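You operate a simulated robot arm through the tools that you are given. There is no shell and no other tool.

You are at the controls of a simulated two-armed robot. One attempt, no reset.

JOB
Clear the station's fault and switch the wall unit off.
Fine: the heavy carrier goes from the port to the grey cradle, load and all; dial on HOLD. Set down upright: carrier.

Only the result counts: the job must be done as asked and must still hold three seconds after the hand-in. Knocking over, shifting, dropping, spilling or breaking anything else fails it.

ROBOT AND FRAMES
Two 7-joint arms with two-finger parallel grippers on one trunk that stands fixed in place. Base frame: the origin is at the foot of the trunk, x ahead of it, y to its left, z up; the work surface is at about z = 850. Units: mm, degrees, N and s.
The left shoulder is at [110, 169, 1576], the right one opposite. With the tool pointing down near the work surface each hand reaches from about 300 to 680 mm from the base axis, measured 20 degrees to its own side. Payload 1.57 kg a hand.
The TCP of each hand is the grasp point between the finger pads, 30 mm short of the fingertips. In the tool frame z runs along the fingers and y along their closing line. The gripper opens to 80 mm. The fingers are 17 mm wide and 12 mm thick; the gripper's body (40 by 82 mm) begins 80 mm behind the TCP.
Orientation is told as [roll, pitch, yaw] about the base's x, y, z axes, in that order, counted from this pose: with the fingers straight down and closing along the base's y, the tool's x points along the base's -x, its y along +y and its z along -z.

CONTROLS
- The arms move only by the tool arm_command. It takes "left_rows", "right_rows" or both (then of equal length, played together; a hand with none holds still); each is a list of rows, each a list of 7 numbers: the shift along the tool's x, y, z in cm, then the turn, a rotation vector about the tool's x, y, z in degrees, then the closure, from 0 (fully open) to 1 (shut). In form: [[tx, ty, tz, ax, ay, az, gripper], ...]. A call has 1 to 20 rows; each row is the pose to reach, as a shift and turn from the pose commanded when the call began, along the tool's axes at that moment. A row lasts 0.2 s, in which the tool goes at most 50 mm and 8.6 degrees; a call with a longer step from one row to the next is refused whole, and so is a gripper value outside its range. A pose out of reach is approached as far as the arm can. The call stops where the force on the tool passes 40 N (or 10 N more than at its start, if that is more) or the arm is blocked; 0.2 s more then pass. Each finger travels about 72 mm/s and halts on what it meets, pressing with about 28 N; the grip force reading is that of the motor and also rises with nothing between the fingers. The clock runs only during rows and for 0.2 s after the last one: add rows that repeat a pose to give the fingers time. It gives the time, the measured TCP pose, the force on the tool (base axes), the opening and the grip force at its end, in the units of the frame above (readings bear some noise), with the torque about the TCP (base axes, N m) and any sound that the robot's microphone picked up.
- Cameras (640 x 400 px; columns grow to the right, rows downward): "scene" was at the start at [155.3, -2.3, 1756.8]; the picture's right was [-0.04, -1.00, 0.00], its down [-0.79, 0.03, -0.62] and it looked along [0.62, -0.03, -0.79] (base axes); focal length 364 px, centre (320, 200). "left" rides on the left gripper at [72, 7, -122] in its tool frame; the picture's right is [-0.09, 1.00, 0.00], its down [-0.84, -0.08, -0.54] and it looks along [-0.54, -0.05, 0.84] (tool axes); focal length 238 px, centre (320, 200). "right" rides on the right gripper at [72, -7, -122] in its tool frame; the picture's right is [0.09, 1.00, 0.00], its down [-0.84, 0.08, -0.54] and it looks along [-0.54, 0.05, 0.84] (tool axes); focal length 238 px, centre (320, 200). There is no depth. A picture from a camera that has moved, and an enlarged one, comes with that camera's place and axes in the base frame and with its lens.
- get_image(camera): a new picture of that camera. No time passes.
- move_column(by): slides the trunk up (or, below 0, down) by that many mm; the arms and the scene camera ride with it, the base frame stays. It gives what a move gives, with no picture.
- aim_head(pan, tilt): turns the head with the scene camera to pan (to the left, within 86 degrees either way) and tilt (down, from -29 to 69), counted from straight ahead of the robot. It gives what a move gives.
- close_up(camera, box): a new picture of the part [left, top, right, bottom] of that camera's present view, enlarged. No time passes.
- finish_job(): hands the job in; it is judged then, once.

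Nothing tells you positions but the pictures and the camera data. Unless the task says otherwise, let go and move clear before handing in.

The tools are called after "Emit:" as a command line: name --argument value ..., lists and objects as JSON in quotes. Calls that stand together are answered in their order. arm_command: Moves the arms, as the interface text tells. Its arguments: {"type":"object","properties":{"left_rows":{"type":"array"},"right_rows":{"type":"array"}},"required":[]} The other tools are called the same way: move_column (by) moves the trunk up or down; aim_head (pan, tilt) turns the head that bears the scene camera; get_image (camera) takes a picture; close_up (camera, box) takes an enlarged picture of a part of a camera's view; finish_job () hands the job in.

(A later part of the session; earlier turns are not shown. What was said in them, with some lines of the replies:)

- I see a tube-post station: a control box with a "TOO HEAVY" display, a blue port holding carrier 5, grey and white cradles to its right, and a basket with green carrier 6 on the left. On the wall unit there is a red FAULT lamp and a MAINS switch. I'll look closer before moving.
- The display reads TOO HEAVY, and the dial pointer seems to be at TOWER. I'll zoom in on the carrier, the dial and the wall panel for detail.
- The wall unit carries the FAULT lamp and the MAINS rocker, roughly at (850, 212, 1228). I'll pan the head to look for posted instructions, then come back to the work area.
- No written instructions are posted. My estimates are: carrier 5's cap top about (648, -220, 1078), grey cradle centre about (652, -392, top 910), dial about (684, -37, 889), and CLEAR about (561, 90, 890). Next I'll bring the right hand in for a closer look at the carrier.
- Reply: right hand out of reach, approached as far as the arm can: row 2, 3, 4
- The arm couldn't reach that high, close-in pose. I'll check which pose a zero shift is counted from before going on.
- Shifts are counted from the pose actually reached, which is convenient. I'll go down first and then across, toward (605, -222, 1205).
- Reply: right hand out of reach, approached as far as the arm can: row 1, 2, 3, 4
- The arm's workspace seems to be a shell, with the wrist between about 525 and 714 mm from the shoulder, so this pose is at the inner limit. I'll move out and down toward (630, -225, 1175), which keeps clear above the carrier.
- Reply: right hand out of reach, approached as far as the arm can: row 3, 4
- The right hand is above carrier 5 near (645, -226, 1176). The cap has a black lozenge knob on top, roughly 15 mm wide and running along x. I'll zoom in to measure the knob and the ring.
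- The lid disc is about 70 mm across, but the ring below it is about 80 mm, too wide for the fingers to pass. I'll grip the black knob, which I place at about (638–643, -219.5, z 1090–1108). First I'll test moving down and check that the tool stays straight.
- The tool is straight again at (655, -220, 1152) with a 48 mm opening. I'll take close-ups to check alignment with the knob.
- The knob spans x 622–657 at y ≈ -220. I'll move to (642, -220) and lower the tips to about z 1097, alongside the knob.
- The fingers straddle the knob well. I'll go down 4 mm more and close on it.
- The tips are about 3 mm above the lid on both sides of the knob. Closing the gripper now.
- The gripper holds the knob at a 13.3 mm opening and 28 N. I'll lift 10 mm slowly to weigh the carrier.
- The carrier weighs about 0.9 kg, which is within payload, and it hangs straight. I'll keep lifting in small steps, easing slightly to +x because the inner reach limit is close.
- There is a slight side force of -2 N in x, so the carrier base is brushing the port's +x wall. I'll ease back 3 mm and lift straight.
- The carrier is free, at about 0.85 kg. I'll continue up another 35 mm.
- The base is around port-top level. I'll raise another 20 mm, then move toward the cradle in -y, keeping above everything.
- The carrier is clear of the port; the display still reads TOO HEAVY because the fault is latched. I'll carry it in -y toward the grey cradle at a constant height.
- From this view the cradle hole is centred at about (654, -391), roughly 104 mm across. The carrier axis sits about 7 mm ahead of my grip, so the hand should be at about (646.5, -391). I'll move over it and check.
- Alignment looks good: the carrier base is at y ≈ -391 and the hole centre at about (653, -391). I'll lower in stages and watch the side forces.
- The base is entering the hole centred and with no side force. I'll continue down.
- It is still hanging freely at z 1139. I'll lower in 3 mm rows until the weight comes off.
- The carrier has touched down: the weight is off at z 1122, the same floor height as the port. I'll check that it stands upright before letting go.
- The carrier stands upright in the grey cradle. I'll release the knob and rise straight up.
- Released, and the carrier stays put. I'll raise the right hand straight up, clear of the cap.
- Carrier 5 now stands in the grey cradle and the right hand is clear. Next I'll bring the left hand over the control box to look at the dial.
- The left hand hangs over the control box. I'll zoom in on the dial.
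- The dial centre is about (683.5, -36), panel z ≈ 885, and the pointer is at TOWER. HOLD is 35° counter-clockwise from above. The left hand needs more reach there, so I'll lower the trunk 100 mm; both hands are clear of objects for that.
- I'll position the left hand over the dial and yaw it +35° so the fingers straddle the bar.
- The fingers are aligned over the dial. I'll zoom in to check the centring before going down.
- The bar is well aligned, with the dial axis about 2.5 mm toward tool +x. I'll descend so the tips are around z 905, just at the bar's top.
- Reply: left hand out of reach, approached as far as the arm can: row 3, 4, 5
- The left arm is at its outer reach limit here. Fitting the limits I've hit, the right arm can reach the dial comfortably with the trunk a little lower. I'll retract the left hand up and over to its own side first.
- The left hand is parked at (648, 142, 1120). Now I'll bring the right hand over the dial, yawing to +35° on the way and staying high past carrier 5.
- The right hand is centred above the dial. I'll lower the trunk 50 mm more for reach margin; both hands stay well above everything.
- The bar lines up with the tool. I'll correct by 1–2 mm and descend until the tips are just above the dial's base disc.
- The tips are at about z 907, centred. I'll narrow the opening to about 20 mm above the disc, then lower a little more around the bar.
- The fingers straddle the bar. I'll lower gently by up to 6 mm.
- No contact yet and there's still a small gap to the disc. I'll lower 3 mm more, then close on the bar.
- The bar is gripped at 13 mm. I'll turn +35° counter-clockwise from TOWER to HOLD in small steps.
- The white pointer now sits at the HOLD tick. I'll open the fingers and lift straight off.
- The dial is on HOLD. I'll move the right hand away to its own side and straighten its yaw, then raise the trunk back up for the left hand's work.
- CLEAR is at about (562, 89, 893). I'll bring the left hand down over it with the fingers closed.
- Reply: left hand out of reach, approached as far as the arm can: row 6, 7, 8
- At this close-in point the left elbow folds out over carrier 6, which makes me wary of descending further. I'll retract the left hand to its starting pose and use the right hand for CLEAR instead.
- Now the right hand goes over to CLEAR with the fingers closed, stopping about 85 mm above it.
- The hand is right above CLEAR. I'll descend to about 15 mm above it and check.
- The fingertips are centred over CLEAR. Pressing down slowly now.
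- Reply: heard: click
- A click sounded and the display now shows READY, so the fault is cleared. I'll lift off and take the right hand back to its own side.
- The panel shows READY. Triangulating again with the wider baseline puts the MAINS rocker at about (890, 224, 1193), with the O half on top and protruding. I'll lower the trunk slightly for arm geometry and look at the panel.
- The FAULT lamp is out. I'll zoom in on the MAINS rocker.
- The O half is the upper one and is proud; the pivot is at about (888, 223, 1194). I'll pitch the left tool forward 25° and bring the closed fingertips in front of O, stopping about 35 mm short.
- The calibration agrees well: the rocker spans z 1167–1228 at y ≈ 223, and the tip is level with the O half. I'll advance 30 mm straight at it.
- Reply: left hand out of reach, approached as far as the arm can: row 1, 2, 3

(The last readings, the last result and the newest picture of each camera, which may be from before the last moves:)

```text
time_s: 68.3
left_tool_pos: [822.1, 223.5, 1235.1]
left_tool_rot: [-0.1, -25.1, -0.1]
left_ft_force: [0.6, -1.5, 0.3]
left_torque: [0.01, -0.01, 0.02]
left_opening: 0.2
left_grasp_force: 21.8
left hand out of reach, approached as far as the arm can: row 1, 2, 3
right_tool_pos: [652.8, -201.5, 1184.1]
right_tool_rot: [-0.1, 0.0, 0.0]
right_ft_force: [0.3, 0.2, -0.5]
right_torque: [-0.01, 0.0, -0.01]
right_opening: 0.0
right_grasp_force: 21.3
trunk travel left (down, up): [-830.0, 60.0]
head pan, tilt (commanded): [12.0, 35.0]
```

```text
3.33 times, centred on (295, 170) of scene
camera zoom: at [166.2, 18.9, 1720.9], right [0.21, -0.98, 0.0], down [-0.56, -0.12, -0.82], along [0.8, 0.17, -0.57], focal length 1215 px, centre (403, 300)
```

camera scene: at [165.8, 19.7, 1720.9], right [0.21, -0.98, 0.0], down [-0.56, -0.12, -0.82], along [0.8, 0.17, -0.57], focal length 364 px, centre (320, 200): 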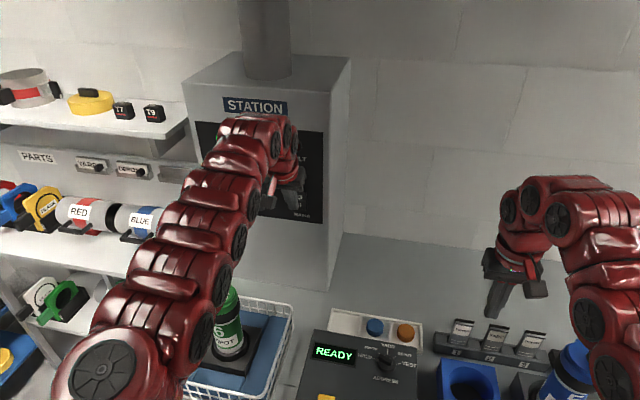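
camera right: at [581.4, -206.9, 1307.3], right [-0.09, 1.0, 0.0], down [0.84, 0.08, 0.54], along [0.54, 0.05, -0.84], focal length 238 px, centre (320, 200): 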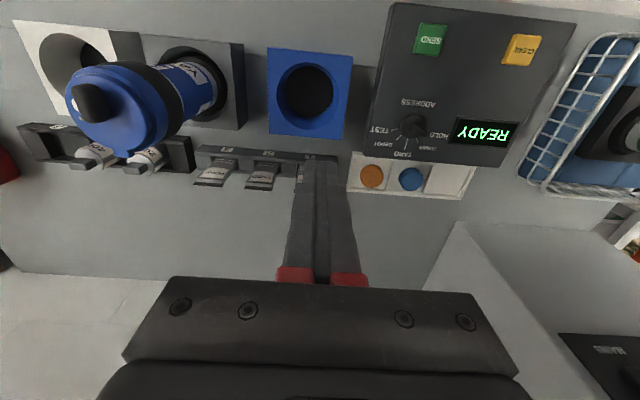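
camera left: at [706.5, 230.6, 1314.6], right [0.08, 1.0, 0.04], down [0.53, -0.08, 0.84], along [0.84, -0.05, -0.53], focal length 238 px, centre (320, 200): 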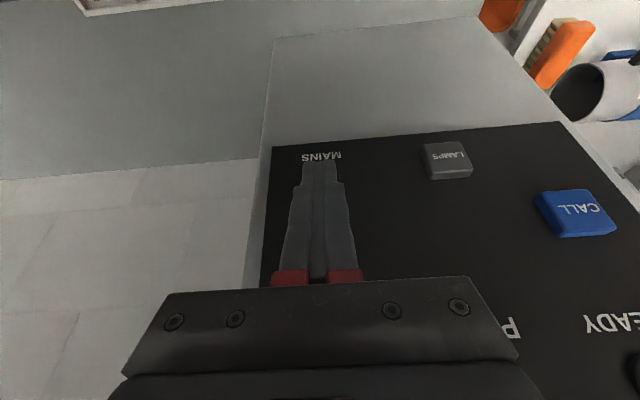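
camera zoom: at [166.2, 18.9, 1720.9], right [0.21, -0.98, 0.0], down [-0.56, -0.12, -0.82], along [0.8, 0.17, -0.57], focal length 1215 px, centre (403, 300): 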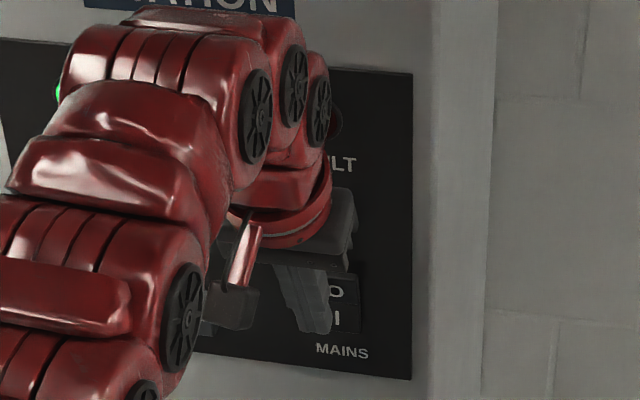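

The arm is at a reach limit in this posture. Pitching the tool further forward should pull the wrist back toward the shoulder, so I'll rotate another 20° about the tip and try again.

Emit:
arm_command --left_rows '[[0.26, 0, 0.17, 0, -7, 0, 1], [0.53, 0, 0.34, 0, -14, 0, 1], [0.79, 0, 0.51, 0, -20, 0, 1], [0.79, 0, 0.51, 0, -20, 0, 1]]'

Emit:
get_image --camera "left"

```text
time_s: 69.3
left_tool_pos: [819.4, 224.8, 1228.5]
left_tool_rot: [0.0, -45.2, -0.1]
left_ft_force: [0.4, -0.6, 0.2]
left_torque: [0.0, -0.05, 0.04]
left_opening: 0.2
left_grasp_force: 21.4
right_tool_pos: [653.6, -199.8, 1182.8]
right_tool_rot: [-0.1, 0.0, -0.1]
right_ft_force: [-0.3, 0.7, -0.6]
right_torque: [0.02, 0.02, -0.01]
right_opening: 0.0
right_grasp_force: 21.0
trunk travel left (down, up): [-830.0, 60.0]
head pan, tilt (commanded): [12.0, 35.0]
```

```text
taken
camera left: at [681.2, 231.5, 1262.2], right [0.06, 1.0, 0.07], down [0.21, -0.08, 0.98], along [0.98, -0.05, -0.21], focal length 238 px, centre (320, 200)
```

left: 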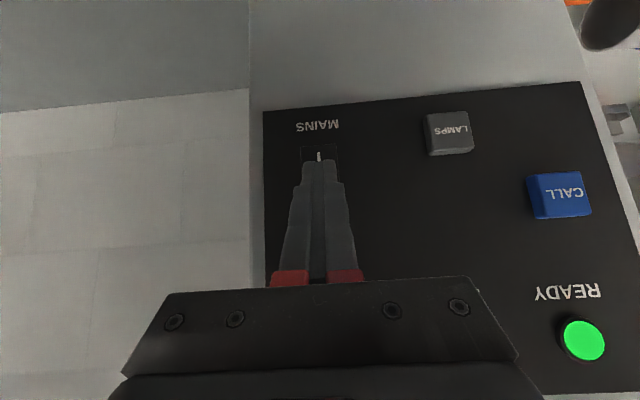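

That worked, and the green READY lamp is lit. The fingertips cover the O half with I visible just below. I'll advance 25 mm.

Emit:
arm_command --left_rows '[[-0.71, 0, 0.71, 0, 0, 0, 1], [-1.41, 0, 1.41, 0, 0, 0, 1], [-1.77, 0, 1.77, 0, 0, 0, 1]]'

Emit:
close_up --camera "left" --box '[250, 90, 390, 200]'

Emit:
close_up --camera "scene" --box '[250, 110, 340, 230]'

```text
time_s: 70.1
left_tool_pos: [843.7, 222.0, 1227.8]
left_tool_rot: [0.1, -45.1, 0.0]
left_ft_force: [0.3, -0.3, -0.3]
left_torque: [0.03, 0.03, -0.03]
left_opening: 0.1
left_grasp_force: 21.3
right_tool_pos: [654.0, -200.4, 1185.4]
right_tool_rot: [-0.1, 0.0, 0.1]
right_ft_force: [0.8, 0.2, -0.7]
right_torque: [-0.02, 0.0, -0.01]
right_opening: 0.0
right_grasp_force: 21.1
trunk travel left (down, up): [-830.0, 60.0]
head pan, tilt (commanded): [12.0, 35.0]
```

```text
3.64 times, centred on (320, 145) of left
camera zoom: at [706.6, 230.4, 1262.1], right [0.06, 1.0, 0.07], down [0.21, -0.08, 0.97], along [0.98, -0.05, -0.21], focal length 867 px, centre (320, 400)
```

zoom: 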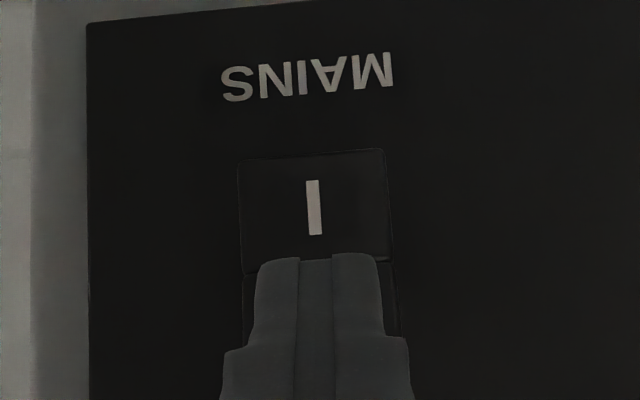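

```text
3.33 times, centred on (295, 170) of scene
camera zoom: at [166.1, 18.9, 1720.9], right [0.21, -0.98, 0.0], down [-0.56, -0.12, -0.82], along [0.8, 0.17, -0.57], focal length 1215 px, centre (403, 300)
```

zoom: 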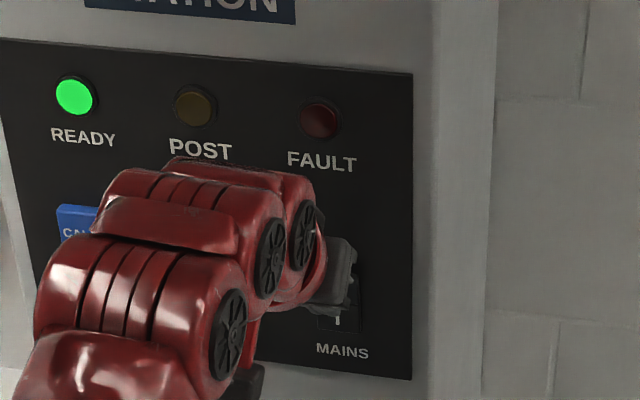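

The tip's upper edge is 13 mm short of O at z ≈ 1212, well above the pivot. I'll push forward slowly in 3 mm rows.

Emit:
arm_command --left_rows '[[-0.28, 0, 0.28, 0, 0, 0, 1], [-0.57, 0, 0.57, 0, 0, 0, 1], [-0.78, 0, 0.78, 0, 0, 0, 1], [-0.99, 0, 0.99, 0, 0, 0, 1], [-1.2, 0, 1.2, 0, 0, 0, 1], [-1.41, 0, 1.41, 0, 0, 0, 1]]'

Emit:
close_up --camera "left" --box '[250, 90, 390, 200]'

Emit:
close_up --camera "scene" --box '[250, 110, 340, 230]'

```text
time_s: 71.5
left_tool_pos: [860.0, 222.0, 1229.0]
left_tool_rot: [0.0, -44.9, 0.0]
left_ft_force: [-26.1, -1.6, -5.0]
left_torque: [0.15, 0.56, -0.05]
left_opening: 0.1
left_grasp_force: 21.5
right_tool_pos: [650.7, -201.4, 1187.4]
right_tool_rot: [-0.1, -0.2, 0.0]
right_ft_force: [0.4, 0.6, 0.0]
right_torque: [0.02, -0.02, 0.01]
right_opening: 0.0
right_grasp_force: 21.3
trunk travel left (down, up): [-830.0, 60.0]
head pan, tilt (commanded): [12.0, 35.0]
```

```text
3.64 times, centred on (320, 145) of left
camera zoom: at [721.8, 229.9, 1263.8], right [0.07, 1.0, 0.06], down [0.21, -0.08, 0.97], along [0.98, -0.05, -0.21], focal length 867 px, centre (320, 400)
```

zoom: 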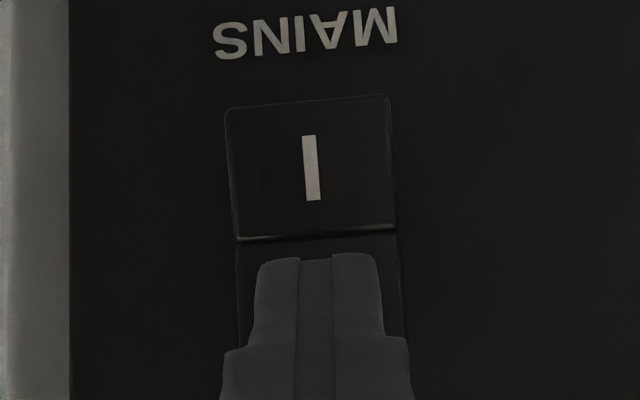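

```text
3.33 times, centred on (295, 170) of scene
camera zoom: at [160.1, 19.3, 1721.3], right [0.21, -0.98, 0.0], down [-0.56, -0.12, -0.82], along [0.8, 0.17, -0.57], focal length 1215 px, centre (403, 300)
```

zoom: 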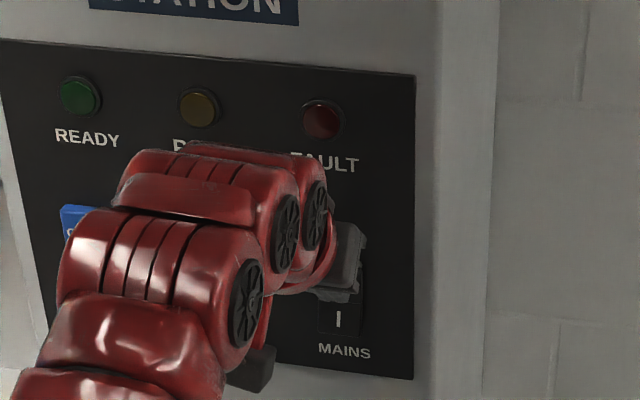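

The READY lamp has gone dark and the I half now stands proud, so the unit is off. I'll back the hand away.

Emit:
arm_command --left_rows '[[0.5, 0, -0.5, 0, 0, 0, 1], [1.2, 0, -1.2, 0, 0, 0, 1], [2.2, 0, -2.2, 0, 0, 0, 1], [3.2, 0, -3.2, 0, 0, 0, 1]]'

Emit:
get_image --camera "left"

Emit:
get_image --camera "scene"

```text
time_s: 72.5
left_tool_pos: [819.4, 223.1, 1227.6]
left_tool_rot: [0.1, -45.0, 0.0]
left_ft_force: [-0.2, 0.1, -1.0]
left_torque: [-0.01, -0.02, -0.02]
left_opening: 0.0
left_grasp_force: 21.4
right_tool_pos: [653.9, -200.2, 1183.9]
right_tool_rot: [0.0, 0.0, 0.0]
right_ft_force: [-0.3, -1.4, 0.0]
right_torque: [0.02, -0.02, -0.03]
right_opening: 0.0
right_grasp_force: 21.8
trunk travel left (down, up): [-830.0, 60.0]
head pan, tilt (commanded): [12.0, 35.0]
```

```text
taken
camera left: at [681.8, 230.2, 1261.8], right [0.06, 1.0, 0.07], down [0.21, -0.08, 0.97], along [0.98, -0.05, -0.21], focal length 238 px, centre (320, 200)
```

left: 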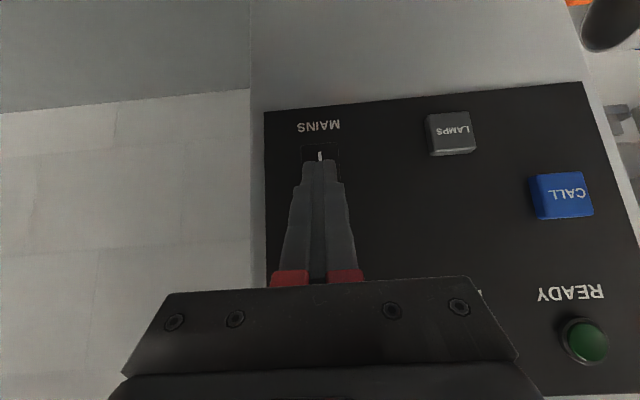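

```text
taken
camera scene: at [166.7, 18.9, 1720.8], right [0.21, -0.98, 0.0], down [-0.56, -0.12, -0.82], along [0.8, 0.17, -0.57], focal length 364 px, centre (320, 200)
```

scene: 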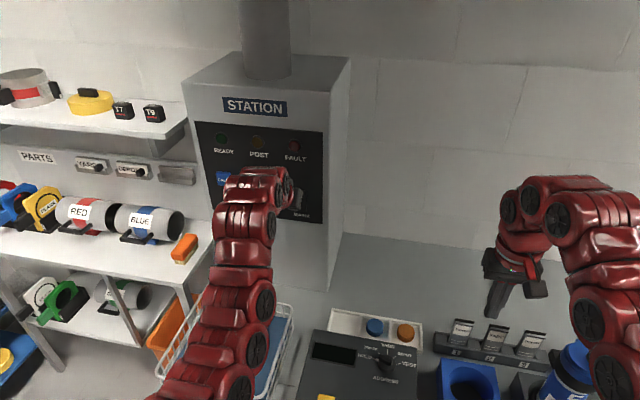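

The display is blank and the lamps are off. I'll back the left arm out along the same path to its upright pose.

Emit:
arm_command --left_rows '[[0.1, 0, -0.4, 0, 7, 0, 1], [0.2, 0, -0.8, 0, 14, 0, 1], [0.0, 0, -1.1, 0, 20, 0, 1]]'

```text
time_s: 73.3
left_tool_pos: [810.4, 221.3, 1236.6]
left_tool_rot: [0.0, -25.0, 0.0]
left_ft_force: [0.3, 0.5, 0.0]
left_torque: [0.01, -0.02, -0.04]
left_opening: 0.1
left_grasp_force: 21.1
right_tool_pos: [653.3, -202.0, 1184.0]
right_tool_rot: [0.0, 0.1, 0.0]
right_ft_force: [0.4, 0.4, -0.3]
right_torque: [0.02, 0.03, -0.02]
right_opening: 0.1
right_grasp_force: 21.8
trunk travel left (down, up): [-830.0, 60.0]
head pan, tilt (commanded): [12.0, 35.0]
```

Emit:
arm_command --left_rows '[[2.3, 0.45, -0.7, 0, 4.2, 0, 1], [4.6, 0.9, -1.4, 0, 8.4, 0, 1], [6.9, 1.35, -2.1, 0, 12.6, 0, 0.8], [9.2, 1.8, -2.8, 0, 16.8, 0, 0.6], [11.5, 2.25, -3.5, 0, 21, 0, 0.5], [13.8, 2.7, -4.2, 0, 25, 0, 0.5], [13.8, 2.7, -4.2, 0, 25, 0, 0.5]]'

Emit:
get_image --camera "scene"

Emit:
close_up --camera "scene" --box '[180, 90, 340, 230]'

Emit:
get_image --camera "right"

Emit:
get_image --camera "left"

```text
time_s: 74.9
left_tool_pos: [667.9, 249.3, 1216.9]
left_tool_rot: [0.0, 0.0, 0.0]
left_ft_force: [0.7, -1.5, 0.3]
left_torque: [0.01, 0.03, -0.01]
left_opening: 39.9
left_grasp_force: 0.0
right_tool_pos: [654.4, -200.4, 1183.6]
right_tool_rot: [0.0, 0.0, 0.0]
right_ft_force: [-0.7, -0.5, -0.2]
right_torque: [-0.01, -0.01, 0.01]
right_opening: 0.0
right_grasp_force: 21.6
trunk travel left (down, up): [-830.0, 60.0]
head pan, tilt (commanded): [12.0, 35.0]
```

```text
taken
camera scene: at [166.3, 18.9, 1720.9], right [0.21, -0.98, 0.0], down [-0.56, -0.12, -0.82], along [0.8, 0.17, -0.57], focal length 364 px, centre (320, 200)
```

scene: 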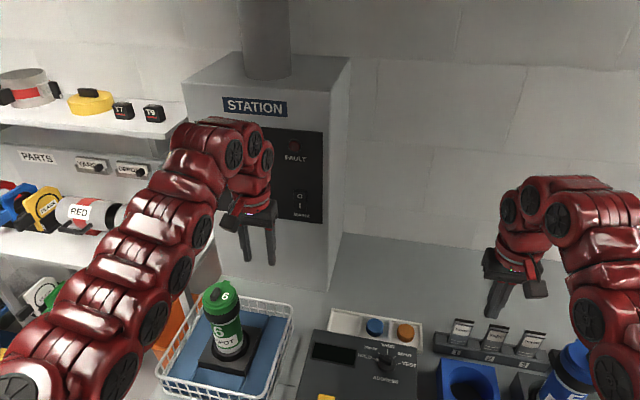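

```text
2.86 times, centred on (260, 160) of scene
camera zoom: at [166.3, 18.9, 1720.9], right [0.21, -0.98, 0.0], down [-0.56, -0.12, -0.82], along [0.8, 0.17, -0.57], focal length 1041 px, centre (491, 314)
```

zoom: 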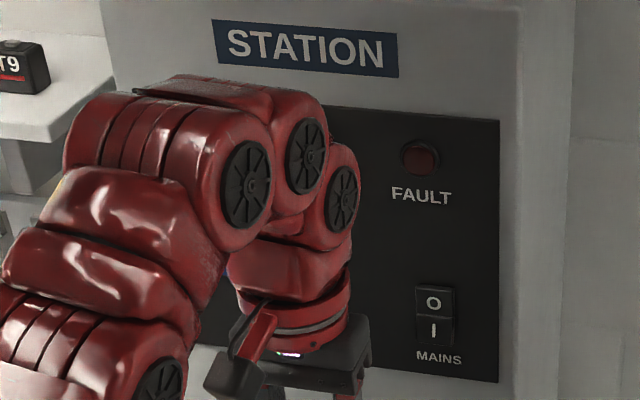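

```text
taken
camera right: at [581.5, -207.1, 1307.2], right [-0.09, 1.0, 0.0], down [0.84, 0.08, 0.54], along [0.54, 0.05, -0.84], focal length 238 px, centre (320, 200)
```

right: 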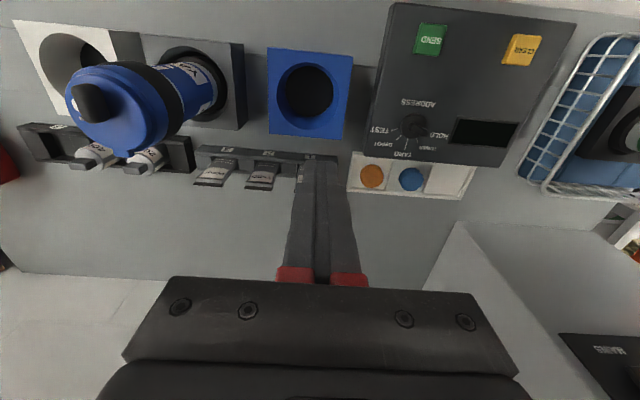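

```text
taken
camera left: at [595.7, 257.1, 1337.4], right [0.09, 1.0, 0.0], down [0.84, -0.08, 0.54], along [0.54, -0.05, -0.84], focal length 238 px, centre (320, 200)
```

left: 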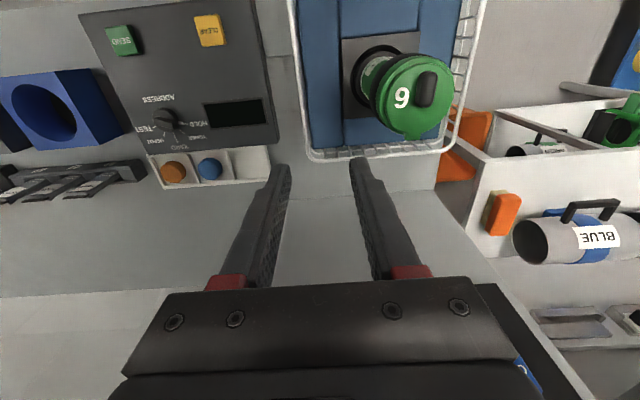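

Everything looks done: station off, carrier in the grey cradle. I'll zoom in for a last check of the rocker, dial and carrier.

Emit:
close_up --camera "scene" --box '[280, 180, 325, 225]'

Emit:
close_up --camera "right" --box '[360, 90, 460, 170]'

Emit:
close_up --camera "right" --box '[20, 10, 260, 190]'

Emit:
aim_head --pan -8 --tilt 55

Emit:
get_image --camera "scene"

```text
8.89 times, centred on (302, 202) of scene
camera zoom: at [166.3, 18.9, 1720.9], right [0.21, -0.98, 0.0], down [-0.56, -0.12, -0.82], along [0.8, 0.17, -0.57], focal length 3239 px, centre (476, 178)
```

zoom: 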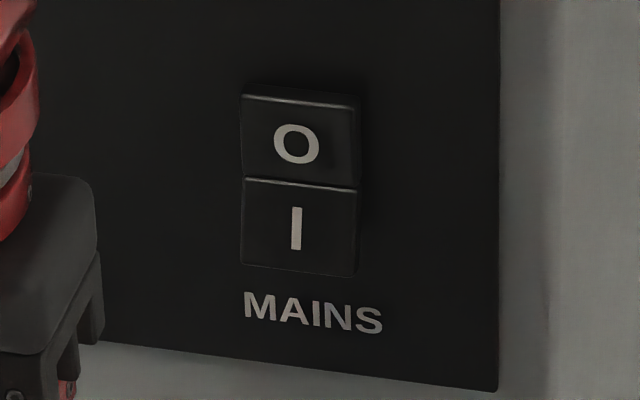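

```text
5.00 times, centred on (410, 130) of right
camera zoom: at [581.5, -207.1, 1307.2], right [-0.09, 1.0, 0.0], down [0.84, 0.08, 0.54], along [0.54, 0.05, -0.84], focal length 1192 px, centre (-130, 550)
```

zoom: 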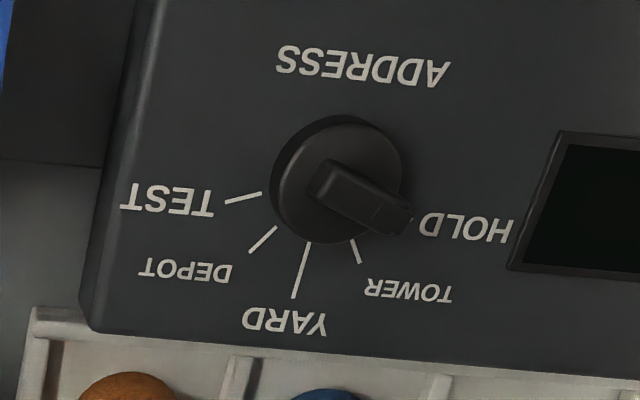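

```text
2.22 times, centred on (140, 100) of right
camera zoom: at [581.5, -207.1, 1307.2], right [-0.09, 1.0, 0.0], down [0.84, 0.08, 0.54], along [0.54, 0.05, -0.84], focal length 530 px, centre (720, 422)
```

zoom: 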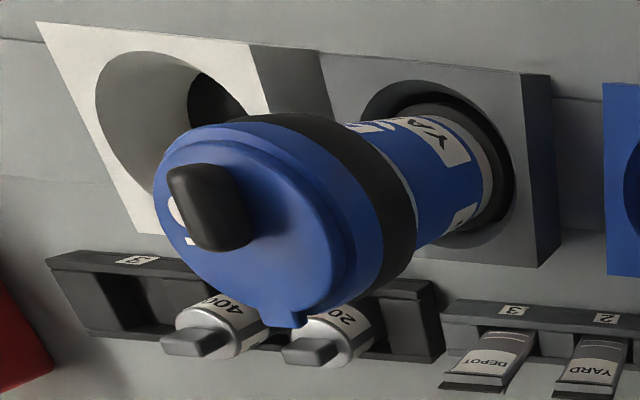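

```text
time_s: 75.7
left_tool_pos: [668.1, 249.5, 1217.3]
left_tool_rot: [0.1, 0.0, 0.0]
left_ft_force: [-0.5, -0.3, 0.7]
left_torque: [-0.01, -0.01, -0.02]
left_opening: 40.1
left_grasp_force: 0.1
right_tool_pos: [653.3, -200.1, 1184.8]
right_tool_rot: [-0.1, -0.1, 0.0]
right_ft_force: [-0.4, 0.6, -0.7]
right_torque: [0.02, 0.01, -0.02]
right_opening: 0.0
right_grasp_force: 21.2
trunk travel left (down, up): [-830.0, 60.0]
head pan, tilt (commanded): [-8.0, 55.0]
```

```text
taken
camera scene: at [151.4, -9.0, 1692.7], right [-0.14, -0.99, 0.0], down [-0.81, 0.11, -0.57], along [0.57, -0.08, -0.82], focal length 364 px, centre (320, 200)
```

scene: 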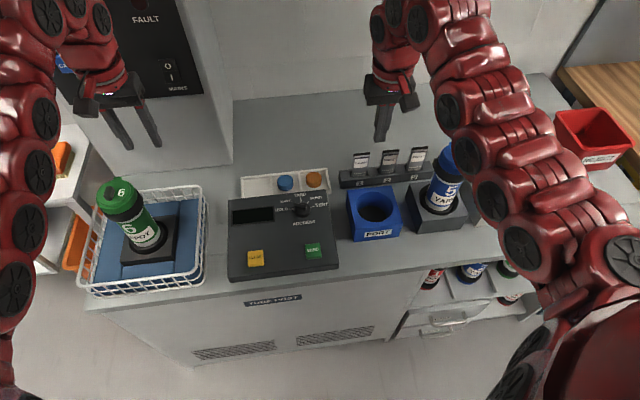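

All checks pass: carrier 5 stands upright in the grey cradle, the dial points to HOLD, and the fault was cleared (READY showed). The MAINS rocker is now on O with lamps and display dark, and both hands are clear. Handing in.

Emit:
finish_job

```text
The job is handed in.
```

The job is done and handed in; the hand-in was accepted, but no pass/fail verdict came back.

- **Carrier:** carrier 5 went from the port to the grey cradle with its load and stands upright there. It weighed about 0.9 kg, within one hand's payload.
- **Dial:** turned from TOWER to HOLD.
- **Fault:** pressing CLEAR changed the display from TOO HEAVY to READY. The FAULT lamp was out when I next looked at the panel.
- **Wall unit:** MAINS was switched to O last. The display and the lamps in view went dark, and the rocker stayed on O after I let go.

Both hands were clear at hand-in. From the pictures, nothing else on the bench had moved.
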